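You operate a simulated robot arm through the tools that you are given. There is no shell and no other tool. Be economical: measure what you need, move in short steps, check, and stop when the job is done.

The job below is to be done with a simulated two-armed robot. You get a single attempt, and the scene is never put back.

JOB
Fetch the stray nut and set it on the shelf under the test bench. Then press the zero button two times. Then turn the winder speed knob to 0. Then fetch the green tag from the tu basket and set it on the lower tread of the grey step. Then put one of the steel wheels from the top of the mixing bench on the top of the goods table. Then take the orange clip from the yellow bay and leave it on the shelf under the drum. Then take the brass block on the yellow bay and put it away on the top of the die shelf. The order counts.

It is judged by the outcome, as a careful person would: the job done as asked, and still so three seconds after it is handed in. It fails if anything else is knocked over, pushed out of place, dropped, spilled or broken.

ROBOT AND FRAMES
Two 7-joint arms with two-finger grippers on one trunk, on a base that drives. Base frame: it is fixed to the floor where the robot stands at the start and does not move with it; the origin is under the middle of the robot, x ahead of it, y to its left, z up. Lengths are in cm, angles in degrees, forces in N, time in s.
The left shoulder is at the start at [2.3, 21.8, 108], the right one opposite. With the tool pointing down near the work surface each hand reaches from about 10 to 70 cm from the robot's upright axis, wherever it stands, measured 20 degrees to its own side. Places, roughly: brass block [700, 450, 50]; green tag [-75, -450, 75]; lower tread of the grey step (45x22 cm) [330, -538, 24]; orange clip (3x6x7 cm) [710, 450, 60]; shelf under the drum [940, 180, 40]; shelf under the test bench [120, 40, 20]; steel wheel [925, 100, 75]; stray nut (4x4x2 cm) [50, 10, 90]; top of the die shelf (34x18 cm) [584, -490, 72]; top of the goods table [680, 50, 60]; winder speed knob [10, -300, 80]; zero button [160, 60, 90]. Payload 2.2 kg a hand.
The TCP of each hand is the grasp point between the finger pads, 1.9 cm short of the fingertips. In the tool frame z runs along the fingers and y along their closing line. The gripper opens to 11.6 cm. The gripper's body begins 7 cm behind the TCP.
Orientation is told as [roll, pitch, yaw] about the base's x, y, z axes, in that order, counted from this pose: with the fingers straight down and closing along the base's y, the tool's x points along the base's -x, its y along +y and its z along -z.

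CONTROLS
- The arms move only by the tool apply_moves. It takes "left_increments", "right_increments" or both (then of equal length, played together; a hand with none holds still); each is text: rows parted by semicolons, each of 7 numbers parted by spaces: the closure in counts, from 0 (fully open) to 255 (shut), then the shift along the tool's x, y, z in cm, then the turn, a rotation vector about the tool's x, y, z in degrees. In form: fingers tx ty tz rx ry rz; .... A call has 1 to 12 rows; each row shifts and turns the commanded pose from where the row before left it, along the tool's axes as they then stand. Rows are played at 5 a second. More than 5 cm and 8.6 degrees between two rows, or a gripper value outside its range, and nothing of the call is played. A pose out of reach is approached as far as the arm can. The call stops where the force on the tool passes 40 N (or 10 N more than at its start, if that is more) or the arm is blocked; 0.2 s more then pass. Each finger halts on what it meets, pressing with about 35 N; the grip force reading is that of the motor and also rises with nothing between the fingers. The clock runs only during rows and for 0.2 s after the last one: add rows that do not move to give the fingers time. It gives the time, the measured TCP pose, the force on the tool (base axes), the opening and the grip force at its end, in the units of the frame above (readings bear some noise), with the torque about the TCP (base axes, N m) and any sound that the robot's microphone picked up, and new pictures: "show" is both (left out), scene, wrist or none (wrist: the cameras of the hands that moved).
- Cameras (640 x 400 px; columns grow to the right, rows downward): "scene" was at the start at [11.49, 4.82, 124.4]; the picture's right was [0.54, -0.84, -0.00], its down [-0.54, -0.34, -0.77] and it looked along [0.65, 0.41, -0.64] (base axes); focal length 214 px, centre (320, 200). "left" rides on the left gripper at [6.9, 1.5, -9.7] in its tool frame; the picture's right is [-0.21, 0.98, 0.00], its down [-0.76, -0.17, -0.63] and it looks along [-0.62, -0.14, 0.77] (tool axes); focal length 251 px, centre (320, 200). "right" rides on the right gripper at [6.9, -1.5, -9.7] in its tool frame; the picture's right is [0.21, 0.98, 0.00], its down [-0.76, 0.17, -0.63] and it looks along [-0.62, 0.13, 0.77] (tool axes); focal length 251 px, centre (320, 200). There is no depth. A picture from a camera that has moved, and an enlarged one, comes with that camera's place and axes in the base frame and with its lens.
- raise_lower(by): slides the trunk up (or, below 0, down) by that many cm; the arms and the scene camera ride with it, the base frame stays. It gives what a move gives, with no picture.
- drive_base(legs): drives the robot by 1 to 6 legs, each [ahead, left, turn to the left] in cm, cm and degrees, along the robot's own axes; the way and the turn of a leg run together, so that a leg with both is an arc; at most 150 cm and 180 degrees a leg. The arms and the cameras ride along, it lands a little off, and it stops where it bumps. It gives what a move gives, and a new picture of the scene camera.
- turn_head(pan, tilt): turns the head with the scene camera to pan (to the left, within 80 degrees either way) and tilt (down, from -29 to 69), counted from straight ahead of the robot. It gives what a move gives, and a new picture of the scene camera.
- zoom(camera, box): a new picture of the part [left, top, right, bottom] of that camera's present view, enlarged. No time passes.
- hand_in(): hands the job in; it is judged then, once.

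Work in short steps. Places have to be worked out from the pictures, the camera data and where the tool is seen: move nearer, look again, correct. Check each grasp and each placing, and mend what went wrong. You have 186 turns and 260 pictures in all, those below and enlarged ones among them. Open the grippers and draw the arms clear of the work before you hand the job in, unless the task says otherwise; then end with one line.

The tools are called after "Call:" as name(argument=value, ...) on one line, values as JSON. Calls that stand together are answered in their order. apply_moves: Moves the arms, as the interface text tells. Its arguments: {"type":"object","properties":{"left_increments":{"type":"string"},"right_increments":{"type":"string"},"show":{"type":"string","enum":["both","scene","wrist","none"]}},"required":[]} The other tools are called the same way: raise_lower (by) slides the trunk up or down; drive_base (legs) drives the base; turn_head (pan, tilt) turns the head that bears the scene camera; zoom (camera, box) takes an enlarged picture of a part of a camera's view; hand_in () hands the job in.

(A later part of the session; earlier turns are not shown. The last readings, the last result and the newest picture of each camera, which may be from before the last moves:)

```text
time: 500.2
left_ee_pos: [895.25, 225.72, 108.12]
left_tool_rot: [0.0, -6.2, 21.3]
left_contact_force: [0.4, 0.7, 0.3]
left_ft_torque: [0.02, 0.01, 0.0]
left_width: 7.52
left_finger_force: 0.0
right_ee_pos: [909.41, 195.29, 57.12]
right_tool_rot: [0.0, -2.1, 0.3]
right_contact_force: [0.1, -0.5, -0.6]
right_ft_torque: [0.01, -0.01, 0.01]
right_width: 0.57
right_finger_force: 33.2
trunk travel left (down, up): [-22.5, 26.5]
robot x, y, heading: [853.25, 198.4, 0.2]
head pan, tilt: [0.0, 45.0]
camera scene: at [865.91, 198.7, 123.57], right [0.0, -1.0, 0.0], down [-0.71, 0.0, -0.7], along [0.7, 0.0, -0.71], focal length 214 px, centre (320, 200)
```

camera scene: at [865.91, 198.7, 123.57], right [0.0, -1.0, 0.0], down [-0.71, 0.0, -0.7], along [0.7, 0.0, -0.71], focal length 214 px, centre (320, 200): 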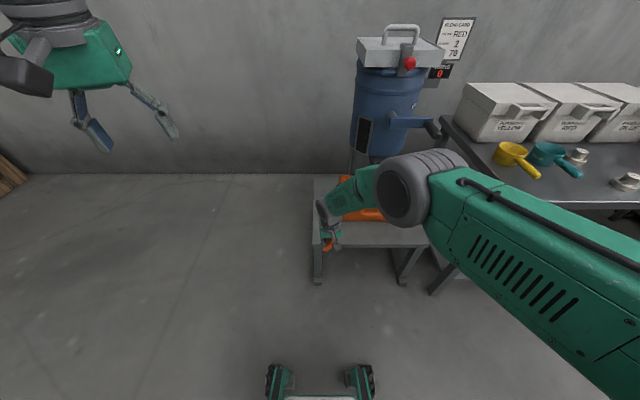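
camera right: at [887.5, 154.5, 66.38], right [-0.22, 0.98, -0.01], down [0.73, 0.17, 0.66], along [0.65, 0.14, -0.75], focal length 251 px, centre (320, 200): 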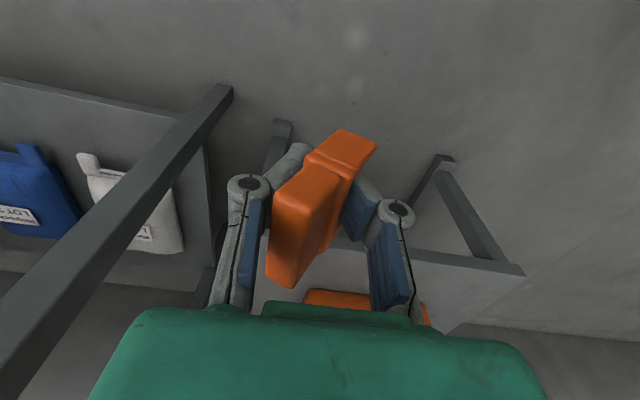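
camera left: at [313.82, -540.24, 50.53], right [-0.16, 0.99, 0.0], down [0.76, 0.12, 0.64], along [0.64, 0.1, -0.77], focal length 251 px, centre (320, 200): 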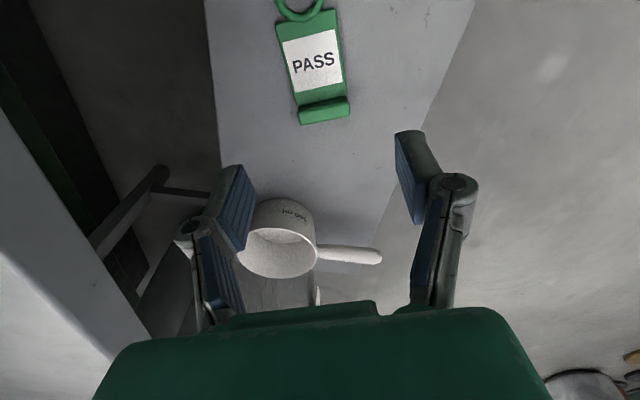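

The shelf's left edge is at y≈200.5 and its front at x≈918. I drive 15 cm further; the elbow stays clear of the drum.

Call:
drive_base(legs=[[15.5, 0, 0]])

Call:
apply_moves(right_increments="247 0 -1 3 0 0 0;247 0 0 2 0 0 0;247 0 0 0 0 0 0", show="wrist")

```text
time: 501.6
left_ee_pos: [910.52, 225.73, 108.22]
left_tool_rot: [-0.1, -6.4, 21.5]
left_contact_force: [0.5, 0.1, 0.6]
left_ft_torque: [0.02, 0.0, -0.01]
left_width: 7.5
left_finger_force: 0.2
right_ee_pos: [924.78, 195.24, 57.13]
right_tool_rot: [0.0, -2.2, 0.3]
right_contact_force: [0.4, -0.5, -0.9]
right_ft_torque: [-0.01, 0.03, 0.03]
right_width: 0.61
right_finger_force: 33.4
trunk travel left (down, up): [-22.5, 26.5]
robot x, y, heading: [868.69, 199.1, -0.1]
head pan, tilt: [0.0, 45.0]
camera scene: at [881.41, 198.8, 123.57], right [0.0, -1.0, 0.0], down [-0.71, 0.0, -0.7], along [0.7, 0.0, -0.71], focal length 214 px, centre (320, 200)
```

scene: 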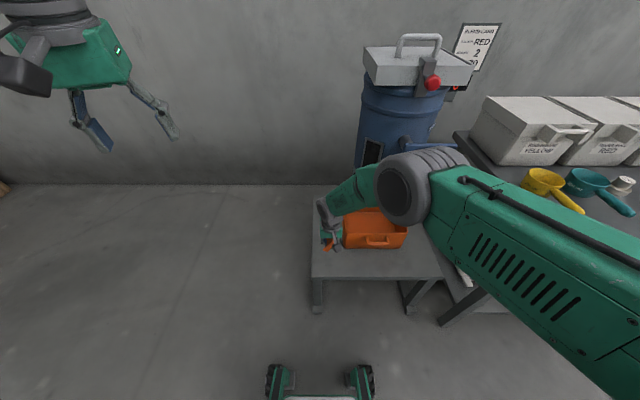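

```text
time: 502.4
left_ee_pos: [909.94, 225.72, 108.5]
left_tool_rot: [-0.1, -6.6, 21.4]
left_contact_force: [-0.4, 0.3, 0.4]
left_ft_torque: [0.01, 0.0, -0.03]
left_width: 7.51
left_finger_force: 0.1
right_ee_pos: [924.87, 194.37, 52.34]
right_tool_rot: [0.0, -2.5, 0.4]
right_contact_force: [-0.6, 0.7, -1.2]
right_ft_torque: [-0.02, -0.03, -0.05]
right_width: 0.6
right_finger_force: 32.8
trunk travel left (down, up): [-22.5, 26.5]
robot x, y, heading: [868.65, 198.43, -0.1]
head pan, tilt: [0.0, 45.0]
camera right: at [917.69, 192.62, 61.73], right [-0.22, 0.98, -0.01], down [0.73, 0.17, 0.66], along [0.65, 0.14, -0.75], focal length 251 px, centre (320, 200)
```

right: 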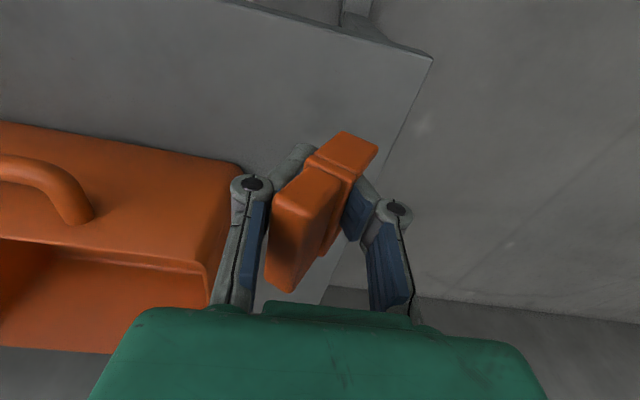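

The tray's corner is at [928.5, 189], just beyond the hand. I ease 1 cm back and +0.8 in y, then lower until the clip touches the shelf.

Call:
apply_moves(right_increments="247 1 0.8 0 0 0 0;247 0 0 1.5 0 0 0;247 0 0 1.5 0 0 0;247 0 0 1 0 0 0;247 0 0 0.6 0 0 0;247 0 0 0.5 0 0 0;247 0 0 0.4 0 0 0", show="wrist")

```text
time: 504.0
left_ee_pos: [910.0, 225.55, 108.46]
left_tool_rot: [-0.1, -6.6, 21.4]
left_contact_force: [-0.4, -0.6, 0.1]
left_ft_torque: [0.01, -0.02, 0.0]
left_width: 7.53
left_finger_force: 0.1
right_ee_pos: [923.94, 194.84, 46.93]
right_tool_rot: [0.0, -2.4, 0.2]
right_contact_force: [0.6, 1.2, -0.6]
right_ft_torque: [0.02, 0.01, -0.04]
right_width: 0.62
right_finger_force: 31.3
right hand out of reach, approached as far as the arm can: row 6
trunk travel left (down, up): [-22.5, 26.5]
robot x, y, heading: [869.17, 198.87, -0.0]
head pan, tilt: [0.0, 45.0]
camera right: at [916.75, 193.19, 56.29], right [-0.22, 0.98, -0.01], down [0.73, 0.17, 0.66], along [0.65, 0.14, -0.75], focal length 251 px, centre (320, 200)
```

right: 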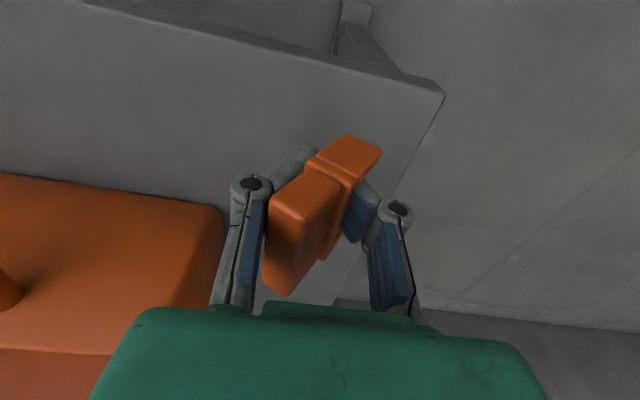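

At the arm's limit downward; I use the trunk to lower the last bit.

Call:
raise_lower(by=-1.2)

Call:
apply_moves(right_increments="248 0 0 0.3 0 0 0;248 0 0 0 0 0 0", show="none")

```text
time: 504.6
left_ee_pos: [910.13, 225.77, 107.12]
left_tool_rot: [-0.1, -6.6, 21.5]
left_contact_force: [-0.2, 0.5, 0.2]
left_ft_torque: [0.02, 0.01, 0.03]
left_width: 7.49
left_finger_force: 0.0
right_ee_pos: [923.99, 194.94, 45.79]
right_tool_rot: [0.0, -2.4, 0.2]
right_contact_force: [0.6, 0.0, -0.3]
right_ft_torque: [-0.01, 0.02, 0.0]
right_width: 0.6
right_finger_force: 31.0
trunk travel left (down, up): [-21.3, 27.7]
robot x, y, heading: [869.02, 198.55, 0.0]
head pan, tilt: [0.0, 45.0]
```

```text
time: 505.2
left_ee_pos: [910.06, 225.68, 107.12]
left_tool_rot: [-0.1, -6.6, 21.5]
left_contact_force: [-0.6, 0.9, 0.2]
left_ft_torque: [0.04, -0.03, -0.02]
left_width: 7.5
left_finger_force: 0.0
right_ee_pos: [923.49, 194.71, 45.46]
right_tool_rot: [-0.3, -1.6, 0.2]
right_contact_force: [0.1, 0.8, -0.9]
right_ft_torque: [0.02, 0.02, 0.02]
right_width: 0.59
right_finger_force: 31.0
right hand out of reach, approached as far as the arm can: row 1
trunk travel left (down, up): [-21.3, 27.7]
robot x, y, heading: [868.72, 198.6, -0.1]
head pan, tilt: [0.0, 45.0]
```

Call:
raise_lower(by=-0.8)

Call:
raise_lower(by=-0.6)

Call:
raise_lower(by=-0.6)

```text
time: 505.7
left_ee_pos: [910.0, 225.65, 106.39]
left_tool_rot: [-0.2, -6.5, 21.4]
left_contact_force: [0.3, 0.1, -0.6]
left_ft_torque: [0.01, 0.01, 0.01]
left_width: 7.49
left_finger_force: 0.1
right_ee_pos: [923.48, 194.57, 44.66]
right_tool_rot: [-0.3, -1.8, 0.1]
right_contact_force: [-0.2, 0.2, -0.2]
right_ft_torque: [0.0, 0.0, 0.01]
right_width: 0.6
right_finger_force: 31.2
trunk travel left (down, up): [-20.5, 28.5]
robot x, y, heading: [868.74, 198.68, 0.1]
head pan, tilt: [0.0, 45.0]
```

```text
time: 506.3
left_ee_pos: [910.07, 225.7, 105.77]
left_tool_rot: [0.0, -6.6, 21.4]
left_contact_force: [0.2, -0.5, -0.4]
left_ft_torque: [0.02, 0.02, 0.0]
left_width: 7.51
left_finger_force: 0.0
right_ee_pos: [923.45, 194.66, 44.08]
right_tool_rot: [-0.3, -1.9, 0.3]
right_contact_force: [0.2, -1.1, 0.4]
right_ft_torque: [0.03, 0.02, -0.05]
right_width: 0.59
right_finger_force: 30.6
trunk travel left (down, up): [-19.9, 29.1]
robot x, y, heading: [869.15, 198.47, -0.0]
head pan, tilt: [0.0, 45.0]
```

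```text
time: 506.8
left_ee_pos: [910.05, 225.66, 105.26]
left_tool_rot: [-0.1, -6.7, 21.4]
left_contact_force: [0.1, -0.1, 1.0]
left_ft_torque: [0.01, -0.01, -0.03]
left_width: 7.49
left_finger_force: 0.0
right_ee_pos: [923.65, 194.59, 43.42]
right_tool_rot: [-0.3, -2.0, 0.1]
right_contact_force: [-0.6, -0.4, 0.1]
right_ft_torque: [-0.01, -0.03, -0.01]
right_width: 0.59
right_finger_force: 31.0
trunk travel left (down, up): [-19.3, 29.7]
robot x, y, heading: [868.6, 198.69, 0.0]
head pan, tilt: [0.0, 45.0]
```

No contact yet; I look with the wrist camera.

Call:
apply_moves(right_increments="248 0 0 0 0 0 0", show="wrist")

```text
time: 507.2
left_ee_pos: [910.1, 225.73, 105.13]
left_tool_rot: [-0.1, -6.5, 21.4]
left_contact_force: [0.8, 0.5, -0.9]
left_ft_torque: [-0.03, 0.02, 0.0]
left_width: 7.53
left_finger_force: 0.1
right_ee_pos: [923.47, 194.71, 43.43]
right_tool_rot: [-0.3, -1.9, 0.2]
right_contact_force: [0.4, 0.0, -1.1]
right_ft_torque: [-0.01, -0.01, 0.01]
right_width: 0.61
right_finger_force: 30.9
trunk travel left (down, up): [-19.3, 29.7]
robot x, y, heading: [868.89, 198.91, 0.0]
head pan, tilt: [0.0, 45.0]
camera right: at [916.42, 192.99, 52.79], right [-0.22, 0.98, -0.01], down [0.74, 0.17, 0.66], along [0.64, 0.13, -0.75], focal length 251 px, centre (320, 200)
```

right: 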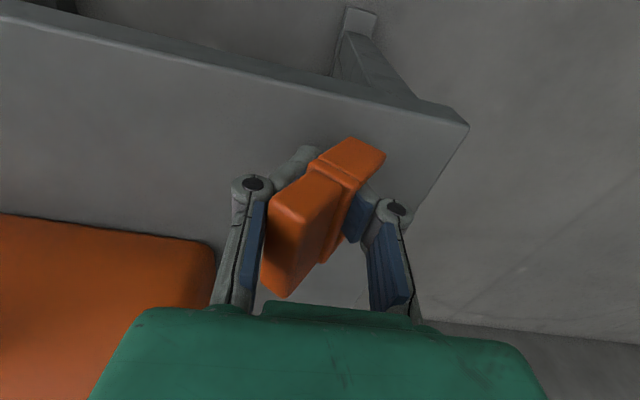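

The tips are about 0.6 cm above the shelf (z≈41). I lower in very small trunk steps until contact.

Call:
raise_lower(by=-0.4)

Call:
raise_lower(by=-0.4)

Call:
raise_lower(by=-0.4)

```text
time: 507.8
left_ee_pos: [910.03, 225.7, 104.85]
left_tool_rot: [-0.1, -6.6, 21.4]
left_contact_force: [0.3, -0.3, 1.3]
left_ft_torque: [0.0, -0.03, 0.02]
left_width: 7.49
left_finger_force: 0.0
right_ee_pos: [923.4, 194.71, 43.0]
right_tool_rot: [-0.3, -1.9, 0.2]
right_contact_force: [0.8, 0.6, -0.6]
right_ft_torque: [-0.01, -0.01, -0.02]
right_width: 0.6
right_finger_force: 30.8
trunk travel left (down, up): [-18.9, 30.1]
robot x, y, heading: [868.55, 199.08, 0.1]
head pan, tilt: [0.0, 45.0]
```

```text
time: 508.3
left_ee_pos: [910.12, 225.72, 104.48]
left_tool_rot: [-0.2, -6.6, 21.5]
left_contact_force: [1.4, 0.4, 0.8]
left_ft_torque: [0.01, 0.03, 0.0]
left_width: 7.5
left_finger_force: 0.0
right_ee_pos: [923.54, 194.68, 42.54]
right_tool_rot: [-0.3, -1.9, 0.2]
right_contact_force: [-0.6, -0.5, -0.2]
right_ft_torque: [-0.02, -0.04, -0.01]
right_width: 0.57
right_finger_force: 31.0
trunk travel left (down, up): [-18.5, 30.5]
robot x, y, heading: [868.93, 198.56, -0.3]
head pan, tilt: [0.0, 45.0]
```

```text
time: 508.8
left_ee_pos: [910.05, 225.75, 104.06]
left_tool_rot: [-0.1, -6.7, 21.3]
left_contact_force: [-0.2, 0.6, -0.4]
left_ft_torque: [0.01, 0.0, -0.01]
left_width: 7.5
left_finger_force: 0.1
right_ee_pos: [923.5, 194.71, 42.25]
right_tool_rot: [-0.2, -2.1, 0.2]
right_contact_force: [0.0, 0.2, 8.0]
right_ft_torque: [0.05, -0.14, 0.04]
right_width: 0.61
right_finger_force: 30.7
trunk travel left (down, up): [-18.1, 30.9]
robot x, y, heading: [868.66, 198.51, 0.0]
head pan, tilt: [0.0, 45.0]
```

Contact (8 N). I open gently and look before leaving.

Call:
apply_moves(right_increments="225 0 0 0 0 0 0;200 0 0 0 0 0 0;175 0 0 0 0 0 0;160 0 0 0 0 0 0", show="wrist")

```text
time: 509.8
left_ee_pos: [910.11, 225.66, 104.04]
left_tool_rot: [-0.1, -6.6, 21.3]
left_contact_force: [0.7, 0.1, -0.5]
left_ft_torque: [0.01, 0.0, -0.02]
left_width: 7.52
left_finger_force: 0.0
right_ee_pos: [923.49, 194.73, 42.19]
right_tool_rot: [-0.2, -1.8, 0.2]
right_contact_force: [-0.6, 0.0, -0.3]
right_ft_torque: [0.0, 0.01, -0.04]
right_width: 4.36
right_finger_force: 0.1
trunk travel left (down, up): [-18.1, 30.9]
robot x, y, heading: [868.63, 198.5, -0.1]
head pan, tilt: [0.0, 45.0]
camera right: at [916.41, 192.99, 51.59], right [-0.22, 0.98, -0.01], down [0.74, 0.17, 0.66], along [0.64, 0.13, -0.75], focal length 251 px, centre (320, 200)
```

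right: 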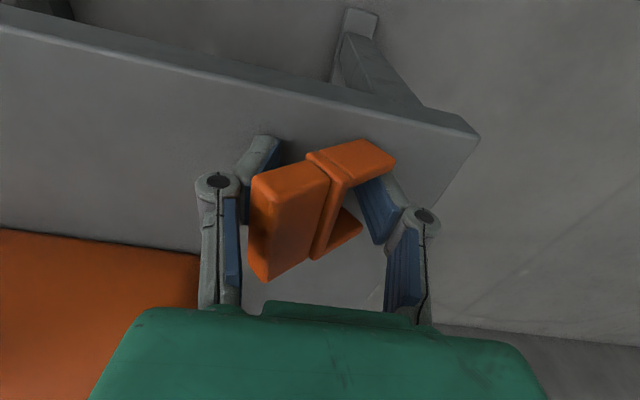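

The clip is lying on the shelf. I open a bit more and rise slowly.

Call:
apply_moves(right_increments="130 0 0 0 0 0 0;115 0 0 0 0 0 0;115 0 0 -0.5 0 0 0;115 0 0 -1.5 0 0 0;115 0 0 -3 0 0 0;115 0 0 -3 0 0 0;115 0 0 -4 0 0 0", show="wrist")

```text
time: 511.4
left_ee_pos: [910.16, 225.77, 103.93]
left_tool_rot: [-0.1, -6.5, 21.5]
left_contact_force: [0.6, 0.1, 0.3]
left_ft_torque: [0.02, 0.02, 0.01]
left_width: 7.49
left_finger_force: 0.1
right_ee_pos: [928.05, 196.97, 51.13]
right_tool_rot: [-0.3, -1.7, 0.1]
right_contact_force: [-0.8, 0.4, -0.6]
right_ft_torque: [-0.02, 0.0, 0.01]
right_width: 6.4
right_finger_force: 0.1
right hand out of reach, approached as far as the arm can: row 4, 5, 6, 7
trunk travel left (down, up): [-18.1, 30.9]
robot x, y, heading: [868.75, 198.48, 0.3]
head pan, tilt: [0.0, 45.0]
camera right: at [920.99, 195.39, 60.55], right [-0.22, 0.98, -0.01], down [0.74, 0.17, 0.65], along [0.64, 0.13, -0.76], focal length 251 px, centre (320, 200)
```

right: 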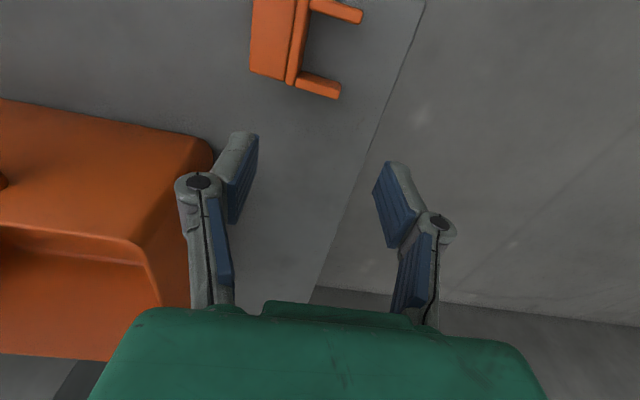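

The clip lies on the shelf under the drum. I back straight off, lift the hand, and return to the yellow bay for the brass block.

Call:
drive_base(legs=[[-40, 0, 0]])

Call:
apply_moves(right_increments="115 1 -1 -4.5 0 0 0;115 1 -1 -4.5 0 0 0;115 1 -1 -4.5 0 0 0;115 1 -1 -4.5 0 0 0;115 1 -1 -4.5 0 0 0;115 0 -2 -4.5 0 0 0;115 0 -2 -4.5 0 0 0;115 0 -2 -4.5 0 0 0;115 0 0 -4.5 0 0 0;115 0 0 -4.5 0 0 0;115 0 0 -4.5 0 0 0", show="none")

Call:
raise_lower(by=4.4)

Call:
drive_base(legs=[[0, 0, 90], [0, 0, 43], [100, 0, 0], [88, 0, 0], [0, 0, -43]])

```text
time: 513.9
left_ee_pos: [869.6, 225.69, 104.15]
left_tool_rot: [-0.1, -6.6, 21.6]
left_contact_force: [-0.8, 0.3, -0.4]
left_ft_torque: [0.0, -0.05, -0.04]
left_width: 7.52
left_finger_force: 0.2
right_ee_pos: [887.81, 196.98, 51.15]
right_tool_rot: [-0.3, -1.9, 0.2]
right_contact_force: [0.5, 0.3, -0.2]
right_ft_torque: [0.0, -0.01, 0.02]
right_width: 6.37
right_finger_force: 0.0
trunk travel left (down, up): [-18.1, 30.9]
robot x, y, heading: [828.59, 198.98, -0.0]
head pan, tilt: [0.0, 45.0]
camera scene: at [840.91, 198.87, 119.19], right [0.0, -1.0, 0.0], down [-0.71, 0.0, -0.7], along [0.7, 0.0, -0.71], focal length 214 px, centre (320, 200)
```

scene: 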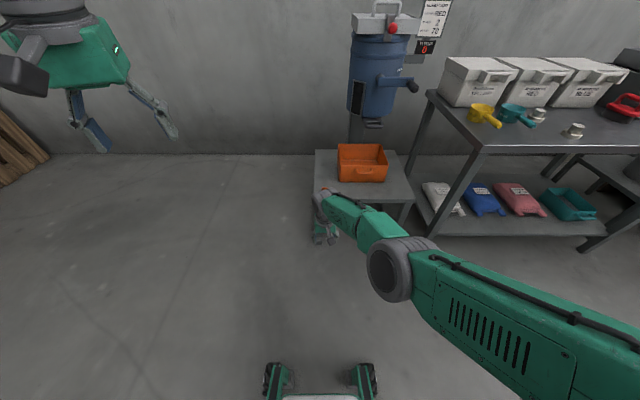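

```text
time: 516.3
left_ee_pos: [869.43, 225.74, 104.08]
left_tool_rot: [0.0, -6.8, 21.5]
left_contact_force: [-0.1, 0.8, 0.3]
left_ft_torque: [0.0, 0.02, 0.02]
left_width: 7.49
left_finger_force: 0.0
right_ee_pos: [896.64, 193.23, 95.92]
right_tool_rot: [-0.2, -1.8, 0.3]
right_contact_force: [-0.9, -1.2, 0.5]
right_ft_torque: [-0.01, -0.01, -0.01]
right_width: 6.37
right_finger_force: 0.0
right hand out of reach, approached as far as the arm can: row 1, 2, 3, 4, 5, 6, 7, 8, 11
trunk travel left (down, up): [-18.1, 30.9]
robot x, y, heading: [828.4, 198.24, -0.1]
head pan, tilt: [0.0, 45.0]
```

```text
time: 517.2
left_ee_pos: [869.47, 225.49, 108.45]
left_tool_rot: [-0.1, -6.8, 21.4]
left_contact_force: [-1.4, -0.1, 0.1]
left_ft_torque: [-0.02, 0.02, 0.03]
left_width: 7.51
left_finger_force: 0.0
right_ee_pos: [896.67, 193.12, 100.24]
right_tool_rot: [-0.2, -1.9, 0.3]
right_contact_force: [-0.8, -0.5, -0.2]
right_ft_torque: [-0.02, -0.01, 0.01]
right_width: 6.36
right_finger_force: 0.1
trunk travel left (down, up): [-22.5, 26.5]
robot x, y, heading: [828.52, 198.57, 0.2]
head pan, tilt: [0.0, 45.0]
```

```text
time: 534.5
left_ee_pos: [673.01, 377.0, 108.39]
left_tool_rot: [-0.1, -6.7, 111.1]
left_contact_force: [0.4, -0.4, 0.5]
left_ft_torque: [0.0, -0.02, 0.02]
left_width: 7.51
left_finger_force: 0.0
right_ee_pos: [705.7, 404.08, 100.35]
right_tool_rot: [-0.3, -2.0, 90.1]
right_contact_force: [0.4, -0.8, 0.8]
right_ft_torque: [-0.01, -0.04, -0.01]
right_width: 6.38
right_finger_force: 0.1
trunk travel left (down, up): [-22.5, 26.5]
robot x, y, heading: [699.95, 336.0, 89.7]
head pan, tilt: [0.0, 45.0]
camera scene: at [699.72, 348.48, 123.58], right [1.0, 0.0, 0.0], down [0.0, -0.71, -0.7], along [0.0, 0.7, -0.71], focal length 214 px, centre (320, 200)
```

scene: 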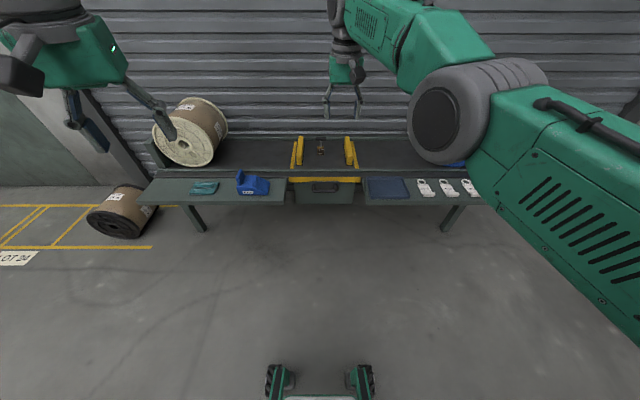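

I'll take the brass block by its T-handle, with fingers closing front-to-back. The right hand moves aside; the left hand lowers and turns 70° so it closes along y.

Call:
apply_moves(left_increments="120 0 0 3 0 6.7 0;120 0 0 4.5 0 0 0;120 0 0 4.5 0 0 0;120 0 0 4.5 0 0 0;120 0 0 0 0 0 -8.5;120 0 0 0 0 0 -8.5;120 0 0 0 0 0 -8.5;120 0 0 0 0 0 -8.5;120 0 0 0 0 0 -8.5;120 0 0 0 0 0 -8.5;120 0 0 0 0 0 -8.5;120 0 0 0 0 0 -8.5", right_increments="115 2.5 -3.7 0 0 0 0;115 2.5 -3.7 0 0 0 0;115 2.5 -3.7 0 0 0 0;115 2.5 -3.7 0 0 0 0;115 2.5 -3.7 0 0 0 0;115 2.5 -3.7 0 0 0 0;115 0 0 0 0 0 0;115 0 0 0 0 0 0;115 0 0 0 0 0 0;115 0 0 0 0 0 0;115 0 0 0 0 0 0;115 0 0 0 0 0 0", show="none")

Call:
drive_base(legs=[[57, -8, 0]])

```text
time: 537.1
left_ee_pos: [673.08, 377.15, 92.19]
left_tool_rot: [-0.3, 0.0, 179.3]
left_contact_force: [-0.2, 0.3, 0.1]
left_ft_torque: [0.02, -0.01, 0.03]
left_width: 6.15
left_finger_force: 0.0
right_ee_pos: [724.72, 406.94, 104.07]
right_tool_rot: [-0.2, -2.0, 89.9]
right_contact_force: [0.2, 0.3, 0.8]
right_ft_torque: [0.0, -0.02, 0.0]
right_width: 6.37
right_finger_force: 0.0
right hand out of reach, approached as far as the arm can: row 1, 2, 3, 4, 5, 6
trunk travel left (down, up): [-22.5, 26.5]
robot x, y, heading: [700.07, 336.08, 90.0]
head pan, tilt: [0.0, 45.0]
```

```text
time: 540.4
left_ee_pos: [681.07, 434.05, 92.15]
left_tool_rot: [-0.3, 0.0, 179.3]
left_contact_force: [0.1, 0.8, 1.1]
left_ft_torque: [0.02, 0.0, 0.03]
left_width: 6.12
left_finger_force: 0.0
right_ee_pos: [732.66, 464.08, 104.0]
right_tool_rot: [-0.2, -2.0, 90.1]
right_contact_force: [-0.3, -0.2, 0.2]
right_ft_torque: [-0.02, 0.0, 0.0]
right_width: 6.4
right_finger_force: 0.1
trunk travel left (down, up): [-22.5, 26.5]
robot x, y, heading: [707.73, 392.75, 89.9]
head pan, tilt: [0.0, 45.0]
camera scene: at [708.01, 405.52, 123.57], right [1.0, 0.0, 0.0], down [0.0, -0.71, -0.7], along [0.0, 0.7, -0.71], focal length 214 px, centre (320, 200)
```

scene: 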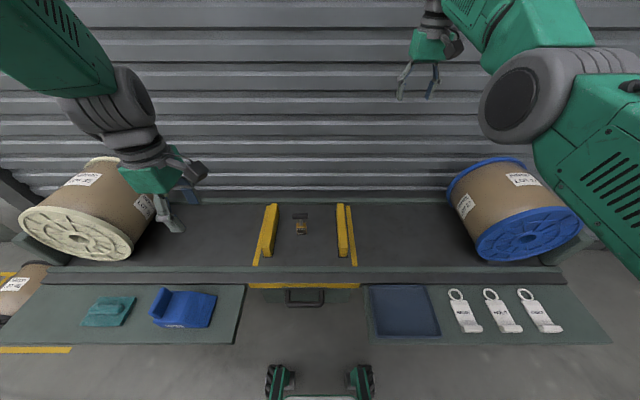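

The left hand is turned and level. I move it over the T-handle at about [700.6, 457].

Call:
apply_moves(left_increments="120 2.8 -3.3 0 0 0 0;120 2.8 -3.3 0 0 0 0;120 2.8 -3.3 0 0 0 0;120 2.8 -3.3 0 0 0 0;120 2.8 -3.3 0 0 0 0;120 2.8 -3.3 0 0 0 0;120 2.8 -3.3 0 0 0 0;120 0 0 4 0 0 0;120 0 0 4 0 0 0;120 0 0 4 0 0 0;120 0 0 0 0 0 0", show="wrist")

```text
time: 542.8
left_ee_pos: [701.1, 456.62, 80.47]
left_tool_rot: [-0.6, -0.2, 179.3]
left_contact_force: [0.3, -0.1, -0.2]
left_ft_torque: [0.06, 0.0, -0.01]
left_width: 6.15
left_finger_force: 0.2
right_ee_pos: [732.65, 463.72, 103.75]
right_tool_rot: [-0.1, -1.1, 90.0]
right_contact_force: [0.6, -0.6, 0.9]
right_ft_torque: [0.04, -0.01, 0.03]
right_width: 6.35
right_finger_force: 0.2
trunk travel left (down, up): [-22.5, 26.5]
robot x, y, heading: [707.97, 392.63, 90.1]
head pan, tilt: [0.0, 45.0]
camera left: at [708.03, 454.87, 90.13], right [-0.23, -0.97, -0.01], down [-0.75, 0.17, 0.64], along [-0.62, 0.15, -0.77], focal length 251 px, centre (320, 200)
```

left: 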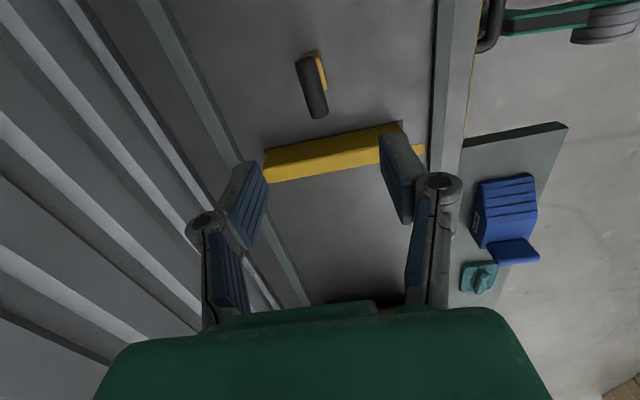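

The bar's centre is near [700.9, 457.6], running along x. I correct 1 cm in y, narrow the opening and lower 9 cm.

Call:
apply_moves(left_increments="150 0 -1 2 0 0 0;150 0 0 3.5 0 0 0;150 0 0 3.5 0 0 0;150 0 0 0 0 0 0", show="wrist")

```text
time: 543.8
left_ee_pos: [701.14, 457.86, 71.44]
left_tool_rot: [-0.5, 0.0, 179.3]
left_contact_force: [0.2, -0.5, -0.1]
left_ft_torque: [0.03, 0.01, -0.03]
left_width: 4.8
left_finger_force: 0.0
right_ee_pos: [732.72, 463.94, 103.72]
right_tool_rot: [-0.2, -1.1, 90.1]
right_contact_force: [0.1, -0.7, 0.7]
right_ft_torque: [0.0, 0.0, 0.03]
right_width: 6.37
right_finger_force: 0.0
trunk travel left (down, up): [-22.5, 26.5]
robot x, y, heading: [707.72, 393.13, 90.0]
head pan, tilt: [0.0, 45.0]
camera left: at [708.0, 456.08, 81.15], right [-0.23, -0.97, -0.01], down [-0.75, 0.17, 0.64], along [-0.62, 0.15, -0.77], focal length 251 px, centre (320, 200)
```

left: 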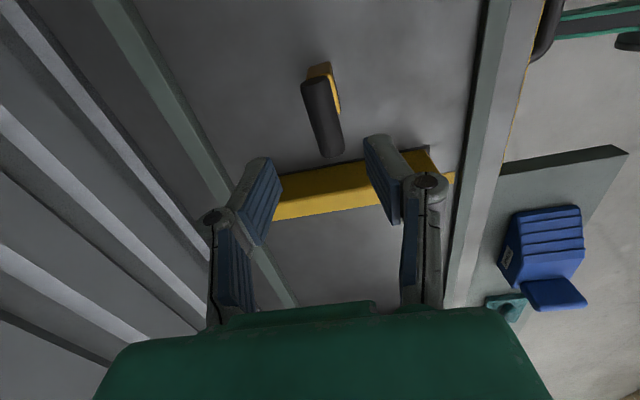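

The bar is at z≈62, centred between the fingers. I lower 9.7 cm and close on it.

Call:
apply_moves(left_increments="150 -0.3 0 3 0 0 0;150 0 0 3 0 0 0;150 0 0 2.2 0 0 0;150 0 0 1.5 0 0 0;150 0 0 0 0 0 0;190 0 0 0 0 0 0;220 0 0 0 0 0 0;235 0 0 0 0 0 0;235 0 0 0 0 0 0", show="wrist")

```text
time: 545.8
left_ee_pos: [700.51, 457.69, 61.89]
left_tool_rot: [-0.4, -0.2, 179.3]
left_contact_force: [0.4, 0.8, -0.3]
left_ft_torque: [0.01, 0.07, -0.02]
left_width: 1.48
left_finger_force: 35.1
left hand out of reach, approached as far as the arm can: row 4
right_ee_pos: [732.73, 463.76, 103.8]
right_tool_rot: [-0.2, -1.1, 90.1]
right_contact_force: [-0.8, -0.1, 0.0]
right_ft_torque: [-0.03, 0.0, 0.01]
right_width: 6.36
right_finger_force: 0.1
trunk travel left (down, up): [-22.5, 26.5]
robot x, y, heading: [708.37, 393.23, 89.8]
head pan, tilt: [0.0, 45.0]
camera left: at [707.46, 455.91, 71.48], right [-0.23, -0.97, -0.01], down [-0.75, 0.17, 0.63], along [-0.62, 0.15, -0.77], focal length 251 px, centre (320, 200)
```

left: 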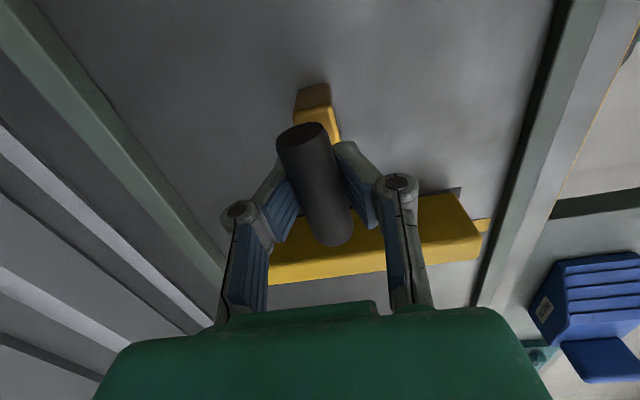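

Gripped at 1.5 cm. I lift a little and check that the grip is stable.

Call:
apply_moves(left_increments="240 0 0 -1 0 0 0;240 0 0 -2 0 0 0;240 0 0 -2 0 0 0;240 0 0 -3 0 0 0;240 0 0 -3 0 0 0;240 0 0 0 0 0 0;240 0 0 0 0 0 0;240 0 0 0 0 0 0", show="wrist")

```text
time: 547.5
left_ee_pos: [700.6, 457.19, 72.96]
left_tool_rot: [-0.3, -0.1, 179.3]
left_contact_force: [0.8, 0.7, -4.5]
left_ft_torque: [0.03, 0.01, 0.03]
left_width: 1.48
left_finger_force: 34.7
right_ee_pos: [732.56, 463.82, 103.71]
right_tool_rot: [-0.2, -0.9, 90.1]
right_contact_force: [0.2, -0.2, -0.4]
right_ft_torque: [0.01, 0.01, -0.02]
right_width: 6.37
right_finger_force: 0.0
trunk travel left (down, up): [-22.5, 26.5]
robot x, y, heading: [708.13, 392.93, 90.0]
head pan, tilt: [0.0, 45.0]
camera left: at [707.36, 455.48, 82.66], right [-0.23, -0.97, -0.01], down [-0.75, 0.17, 0.63], along [-0.62, 0.15, -0.77], focal length 251 px, centre (320, 200)
```

left: 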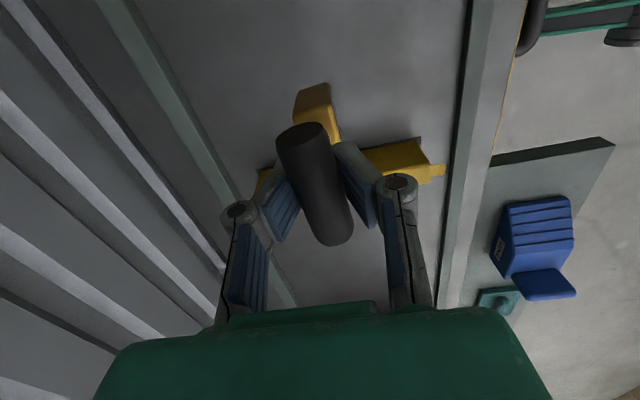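

The brass block hangs securely (4.5 N, grip steady). I raise it clear of the bay, unwind the wrist and bring it back toward the robot.

Call:
apply_moves(left_increments="240 0 0 -4 0 0 0;240 0 0 -4 0 0 0;240 0 2 -3 0 0 0;240 0 0 0 0 0 7;240 0 0 0 0 0 7;240 0 0 0 0 0 7;240 0 0 0 0 0 7;240 0 0 0 0 0 7;240 0 0 0 0 0 7;240 0 0 0 0 0 7;240 0 0 -3 0 0 7;240 0 0 -4 0 0 7", show="none")

Call:
apply_moves(left_increments="240 0 0 -4 0 0 0;240 0 0 -4 0 0 0;240 2 1 -3 0 0 0;240 3 1 0 0 0 0;240 3 1 0 0 0 0;240 3 1 0 0 0 0;240 0 0 0 0 0 0", show="wrist")

```text
time: 550.1
left_ee_pos: [700.32, 455.13, 91.03]
left_tool_rot: [-0.1, -0.4, 116.2]
left_contact_force: [0.4, -0.2, -4.8]
left_ft_torque: [0.03, -0.03, 0.0]
left_width: 1.49
left_finger_force: 35.3
right_ee_pos: [732.7, 463.78, 103.84]
right_tool_rot: [-0.2, -1.2, 90.1]
right_contact_force: [-0.3, 0.2, 0.2]
right_ft_torque: [0.03, 0.0, -0.01]
right_width: 6.39
right_finger_force: 0.1
trunk travel left (down, up): [-22.5, 26.5]
robot x, y, heading: [708.22, 393.21, 90.1]
head pan, tilt: [0.0, 45.0]
```

```text
time: 551.8
left_ee_pos: [701.78, 443.29, 101.88]
left_tool_rot: [-0.1, -0.4, 116.3]
left_contact_force: [0.2, -0.5, -5.2]
left_ft_torque: [-0.04, -0.04, 0.0]
left_width: 1.5
left_finger_force: 34.7
right_ee_pos: [732.59, 463.97, 103.81]
right_tool_rot: [-0.3, -1.4, 90.1]
right_contact_force: [-0.1, -0.1, -0.7]
right_ft_torque: [0.01, -0.04, -0.01]
right_width: 6.37
right_finger_force: 0.0
trunk travel left (down, up): [-22.5, 26.5]
robot x, y, heading: [708.04, 392.89, 90.2]
head pan, tilt: [0.0, 45.0]
camera left: at [703.41, 436.35, 111.45], right [-0.97, -0.24, 0.0], down [-0.18, 0.75, 0.64], along [-0.15, 0.62, -0.77], focal length 251 px, centre (320, 200)
```

left: 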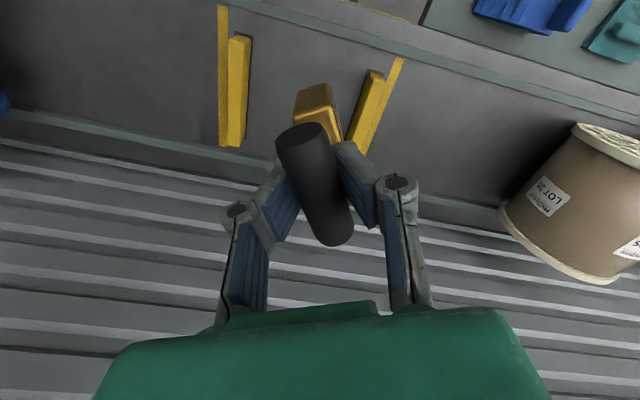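

Now the long way to the die shelf. I tuck the right hand in a bit and drive back: south past the mixing bench to the goods-table corridor.

Call:
apply_moves(right_increments="115 3 1 0 0 0 0;115 3 1 0 0 0 0;115 3 1 0 0 0 0;115 3 1 0 0 0 0;115 3 0 0 0 0 0;115 0 0 0 0 0 0", show="none")

Call:
drive_base(legs=[[-58, 0, 0], [0, 0, -70], [0, 0, -71], [145, 0, 0], [0, 0, -39], [120, 0, 0]])

```text
time: 553.1
left_ee_pos: [701.8, 443.26, 101.86]
left_tool_rot: [-0.2, -0.5, 116.3]
left_contact_force: [-0.4, 0.3, -4.9]
left_ft_torque: [0.04, 0.01, -0.01]
left_width: 1.48
left_finger_force: 35.1
right_ee_pos: [726.86, 462.51, 107.66]
right_tool_rot: [-0.1, -2.1, 90.1]
right_contact_force: [-0.3, 0.6, -0.4]
right_ft_torque: [0.02, 0.05, 0.02]
right_width: 6.41
right_finger_force: 0.1
right hand out of reach, approached as far as the arm can: row 1, 2, 3, 4, 5
trunk travel left (down, up): [-22.5, 26.5]
robot x, y, heading: [707.89, 393.09, 90.1]
head pan, tilt: [0.0, 45.0]
```

```text
time: 576.9
left_ee_pos: [820.13, 55.82, 102.0]
left_tool_rot: [-0.2, -0.4, -60.2]
left_contact_force: [0.4, 0.6, -5.0]
left_ft_torque: [0.02, 0.02, 0.04]
left_width: 1.49
left_finger_force: 35.1
right_ee_pos: [796.13, 35.07, 107.63]
right_tool_rot: [-0.1, -2.1, -86.2]
right_contact_force: [-0.9, -0.1, 1.1]
right_ft_torque: [-0.02, 0.01, 0.01]
right_width: 6.39
right_finger_force: 0.1
trunk travel left (down, up): [-22.5, 26.5]
robot x, y, heading: [810.63, 105.57, -86.6]
head pan, tilt: [0.0, 45.0]
camera scene: at [811.45, 93.04, 123.56], right [-1.0, -0.06, 0.0], down [-0.04, 0.71, -0.7], along [0.04, -0.7, -0.71], focal length 214 px, centre (320, 200)
```

scene: 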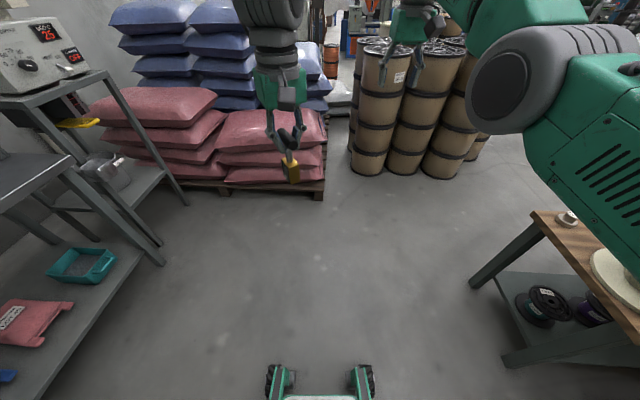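

The steel wheel is still standing on the goods table. I continue: down a bit, then west through the corridor and southwest past the reel.

Call:
drive_base(legs=[[97, 0, 0], [0, 0, -83], [118, 0, 0], [60, 0, 0], [0, 0, 26], [148, 0, 0]])

```text
time: 602.2
left_ee_pos: [489.66, -147.69, 102.13]
left_tool_rot: [-0.3, -0.6, -116.9]
left_contact_force: [-0.1, 0.2, -4.2]
left_ft_torque: [0.01, 0.04, 0.01]
left_width: 1.48
left_finger_force: 35.7
right_ee_pos: [458.98, -139.14, 107.38]
right_tool_rot: [-0.3, -1.4, -142.9]
right_contact_force: [-0.3, 0.1, 0.6]
right_ft_torque: [0.03, 0.0, 0.02]
right_width: 6.38
right_finger_force: 0.0
trunk travel left (down, up): [-22.5, 26.5]
robot x, y, heading: [525.26, -112.55, -142.7]
head pan, tilt: [0.0, 45.0]
camera scene: at [515.66, -120.05, 123.56], right [-0.6, 0.8, 0.0], down [0.57, 0.43, -0.7], along [-0.56, -0.42, -0.71], focal length 214 px, centre (320, 200)
```

scene: 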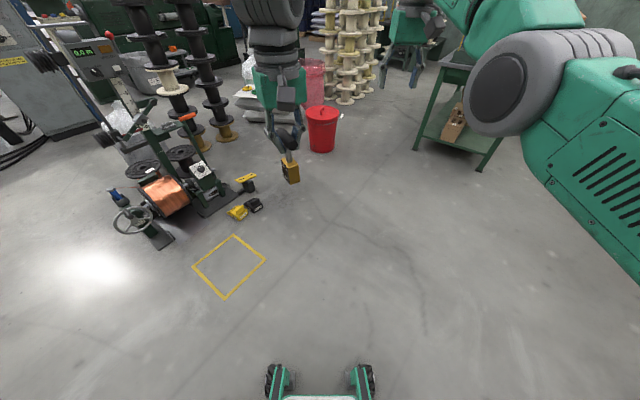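

Clear so far. I turn and go back through the gap between the truck and the drums toward [555, -385].

Call:
drive_base(legs=[[0, 0, 79], [147, 0, 0], [0, 0, -41], [48, 0, 0], [85, 0, 0], [0, 0, 15]])

```text
time: 605.5
left_ee_pos: [546.11, -157.08, 102.71]
left_tool_rot: [-0.4, -1.2, -46.2]
left_contact_force: [-0.5, -0.6, -4.1]
left_ft_torque: [0.0, 0.03, -0.02]
left_width: 1.5
left_finger_force: 35.4
right_ee_pos: [528.07, -183.23, 105.55]
right_tool_rot: [-1.2, 3.5, -72.5]
right_contact_force: [0.4, -0.1, -0.2]
right_ft_torque: [-0.01, -0.04, 0.01]
right_width: 6.35
right_finger_force: 0.1
trunk travel left (down, up): [-22.5, 26.5]
robot x, y, heading: [525.73, -112.61, -72.5]
head pan, tilt: [0.0, 45.0]
stopped in leg 1: the robot was blocked; the commanded pose is now the measured one
camera scene: at [529.29, -124.68, 123.56], right [-0.95, -0.3, 0.0], down [-0.21, 0.68, -0.7], along [0.21, -0.67, -0.71], focal length 214 px, centre (320, 200)
```

scene: 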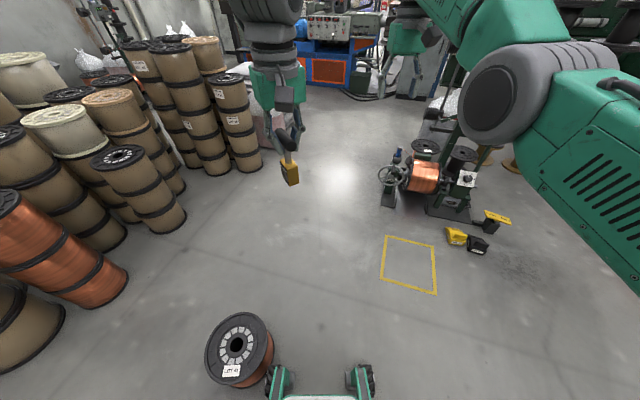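

The front-left wheel touched the small reel; it appears not to have moved noticeably (still at about [572, -132]). I move away from it to the right first, then take a wider path.

Call:
drive_base(legs=[[0, -14, 0], [60, 0, 0], [0, 0, 25], [86, 0, 0], [0, 0, -57], [50, 0, 0]])

```text
time: 620.3
left_ee_pos: [569.62, -334.31, 102.72]
left_tool_rot: [-0.9, -1.0, -78.2]
left_contact_force: [1.3, -0.6, -4.4]
left_ft_torque: [0.03, 0.01, -0.04]
left_width: 1.49
left_finger_force: 34.5
right_ee_pos: [540.3, -346.48, 105.03]
right_tool_rot: [-1.5, 4.7, -104.7]
right_contact_force: [-0.4, -0.7, -1.3]
right_ft_torque: [0.01, -0.02, -0.01]
right_width: 6.38
right_finger_force: 0.0
trunk travel left (down, up): [-22.5, 26.5]
robot x, y, heading: [575.64, -285.69, -104.4]
head pan, tilt: [0.0, 45.0]
camera scene: at [574.21, -298.14, 123.53], right [-0.97, 0.25, 0.02], down [0.17, 0.69, -0.7], along [-0.19, -0.68, -0.71], focal length 214 px, centre (320, 200)
```

scene: 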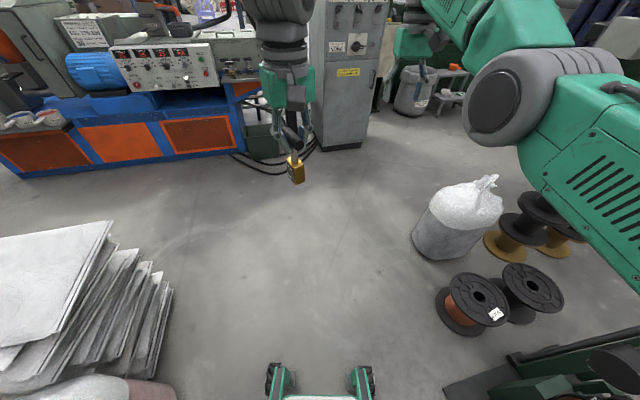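

Call:
zoom(camera="scene", box=[170, 0, 410, 150])

```text
2.67 times, centred on (290, 75) of scene
camera zoom: at [574.21, -298.14, 123.53], right [-0.97, 0.25, 0.02], down [0.17, 0.69, -0.7], along [-0.19, -0.68, -0.71], focal length 572 px, centre (400, 533)
```

zoom: 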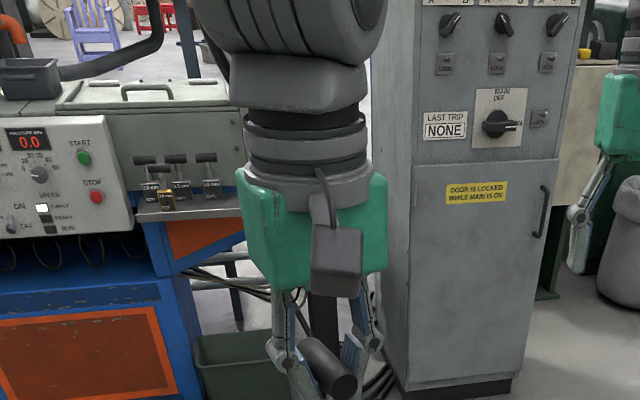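

The die shelf is at the end of the blue machine near [585, -487], with dies at its east half; its west half seems free. The right hand sticks out far, so I try to draw it in before approaching (the grey cabinet is close there).

Call:
apply_moves(right_increments="115 0 -3 3 0 0 0;115 0 -3 3 0 0 0;115 0 -3 3 0 0 0;115 3 -2 0 0 0 0;115 4 0 0 0 0 0;115 4 0 0 0 0 0;115 4 0 0 0 0 0;115 4 0 0 0 0 0;115 0 0 0 0 0 0", show="none")

```text
time: 622.3
left_ee_pos: [566.2, -332.8, 102.77]
left_tool_rot: [0.9, -2.1, -78.8]
left_contact_force: [-1.4, -0.1, -5.3]
left_ft_torque: [-0.02, -0.06, 0.01]
left_width: 1.5
left_finger_force: 34.6
right_ee_pos: [525.52, -344.26, 99.62]
right_tool_rot: [0.2, 4.6, -104.8]
right_contact_force: [-1.0, 0.0, -1.3]
right_ft_torque: [-0.05, -0.19, 0.02]
right_width: 6.37
right_finger_force: 0.0
right hand out of reach, approached as far as the arm can: row 1, 2, 3, 4, 5, 6, 7, 8
trunk travel left (down, up): [-22.5, 26.5]
robot x, y, heading: [575.23, -285.1, -104.8]
head pan, tilt: [0.0, 45.0]
```

The right arm is stretched straight (singular). I pitch the hand forward to unlock the elbow, then draw it back.

Call:
apply_moves(right_increments="115 0 0 0 0 -7 0;115 0 0 0 0 -7 0;115 0 0 0 0 -7 0;115 0 0 0 0 -7 0;115 0 0 0 0 -7 0;115 3 0 -3 0 0 0;115 3 0 -3 0 0 0;115 3 0 -3 0 0 0;115 3 0 -3 0 0 0;115 3 0 -3 0 0 0;115 0 0 0 0 0 0", show="none")

```text
time: 624.7
left_ee_pos: [566.02, -332.84, 102.99]
left_tool_rot: [0.7, -2.0, -78.4]
left_contact_force: [-1.0, 0.8, -5.5]
left_ft_torque: [0.01, -0.06, 0.05]
left_width: 1.46
left_finger_force: 35.3
right_ee_pos: [521.51, -353.53, 111.06]
right_tool_rot: [0.3, -30.3, -104.9]
right_contact_force: [-0.4, 0.9, -0.4]
right_ft_torque: [-0.02, -0.06, 0.01]
right_width: 6.35
right_finger_force: 0.1
right hand out of reach, approached as far as the arm can: row 1, 2, 3, 4, 5, 6, 7, 8, 9, 10
trunk travel left (down, up): [-22.5, 26.5]
robot x, y, heading: [575.11, -285.53, -104.9]
head pan, tilt: [0.0, 45.0]
```

The elbow stays straight, so I swing the whole right arm upward instead, which draws it in above everything.

Call:
apply_moves(right_increments="115 -0.5 0 -4.9 0 0 0;115 -0.5 0 -4.9 0 0 0;115 -0.5 0 -4.9 0 0 0;115 -0.5 0 -4.9 0 0 0;115 0 0 -4.9 0 0 0;115 0 0 -4.9 0 0 0;115 0.5 0 -4.9 0 0 0;115 0.5 0 -4.9 0 0 0;115 1 0 -4.8 0 0 0;115 1 0 -4.8 0 0 0;115 1.5 0 -4.6 0 0 0;115 1.5 0 -4.6 0 0 0", show="none")

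```text
time: 627.3
left_ee_pos: [566.52, -332.67, 103.24]
left_tool_rot: [0.4, -2.2, -78.5]
left_contact_force: [-0.8, -0.1, -4.2]
left_ft_torque: [-0.08, -0.09, -0.01]
left_width: 1.49
left_finger_force: 35.3
right_ee_pos: [530.03, -316.24, 153.52]
right_tool_rot: [0.2, -30.8, -104.8]
right_contact_force: [-1.9, 1.0, -0.1]
right_ft_torque: [-0.09, -0.08, 0.06]
right_width: 6.36
right_finger_force: 0.1
right hand out of reach, approached as far as the arm can: row 1, 4, 6, 7, 8, 9, 10, 11, 12
trunk travel left (down, up): [-22.5, 26.5]
robot x, y, heading: [575.0, -284.93, -104.5]
head pan, tilt: [0.0, 45.0]
```

The right arm is now raised and drawn in (41 cm ahead, z≈153). I drive up to the die shelf.

Call:
drive_base(legs=[[0, 0, 9], [70, 0, 0], [50, 0, 0], [0, 0, 5.5]])

```text
time: 634.9
left_ee_pos: [568.54, -453.82, 103.46]
left_tool_rot: [-0.8, -1.5, -63.6]
left_contact_force: [1.3, -0.5, -3.1]
left_ft_torque: [0.01, 0.04, -0.02]
left_width: 1.48
left_finger_force: 35.0
right_ee_pos: [529.64, -447.18, 154.12]
right_tool_rot: [-0.9, -30.8, -89.7]
right_contact_force: [0.2, -1.0, 1.3]
right_ft_torque: [0.03, -0.01, 0.01]
right_width: 6.39
right_finger_force: 0.1
trunk travel left (down, up): [-22.5, 26.5]
robot x, y, heading: [563.31, -405.34, -90.3]
head pan, tilt: [0.0, 45.0]
camera scene: at [564.46, -417.7, 123.59], right [-1.0, 0.0, 0.01], down [-0.01, 0.71, -0.71], along [-0.01, -0.71, -0.71], focal length 214 px, centre (320, 200)
```

scene: 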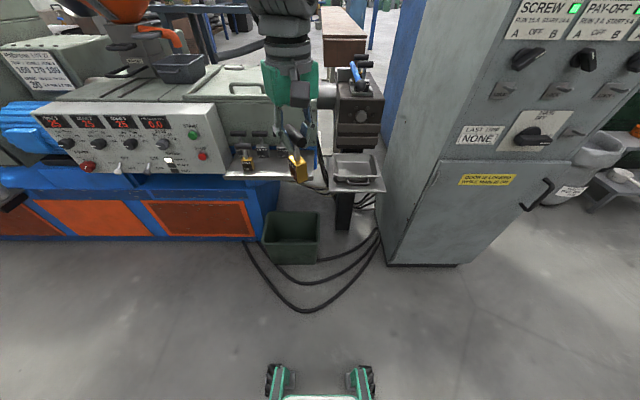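

Call:
zoom(camera="scene", box=[210, 100, 402, 220])

```text
3.33 times, centred on (306, 160) of scene
camera zoom: at [564.46, -417.7, 123.59], right [-1.0, 0.0, 0.01], down [-0.01, 0.71, -0.71], along [-0.01, -0.71, -0.71], focal length 715 px, centre (367, 333)
```

zoom: 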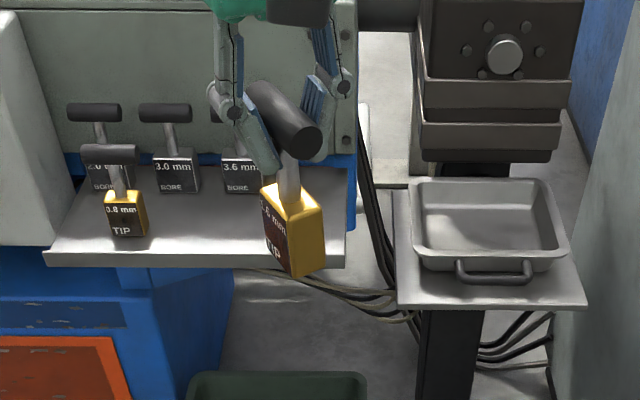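

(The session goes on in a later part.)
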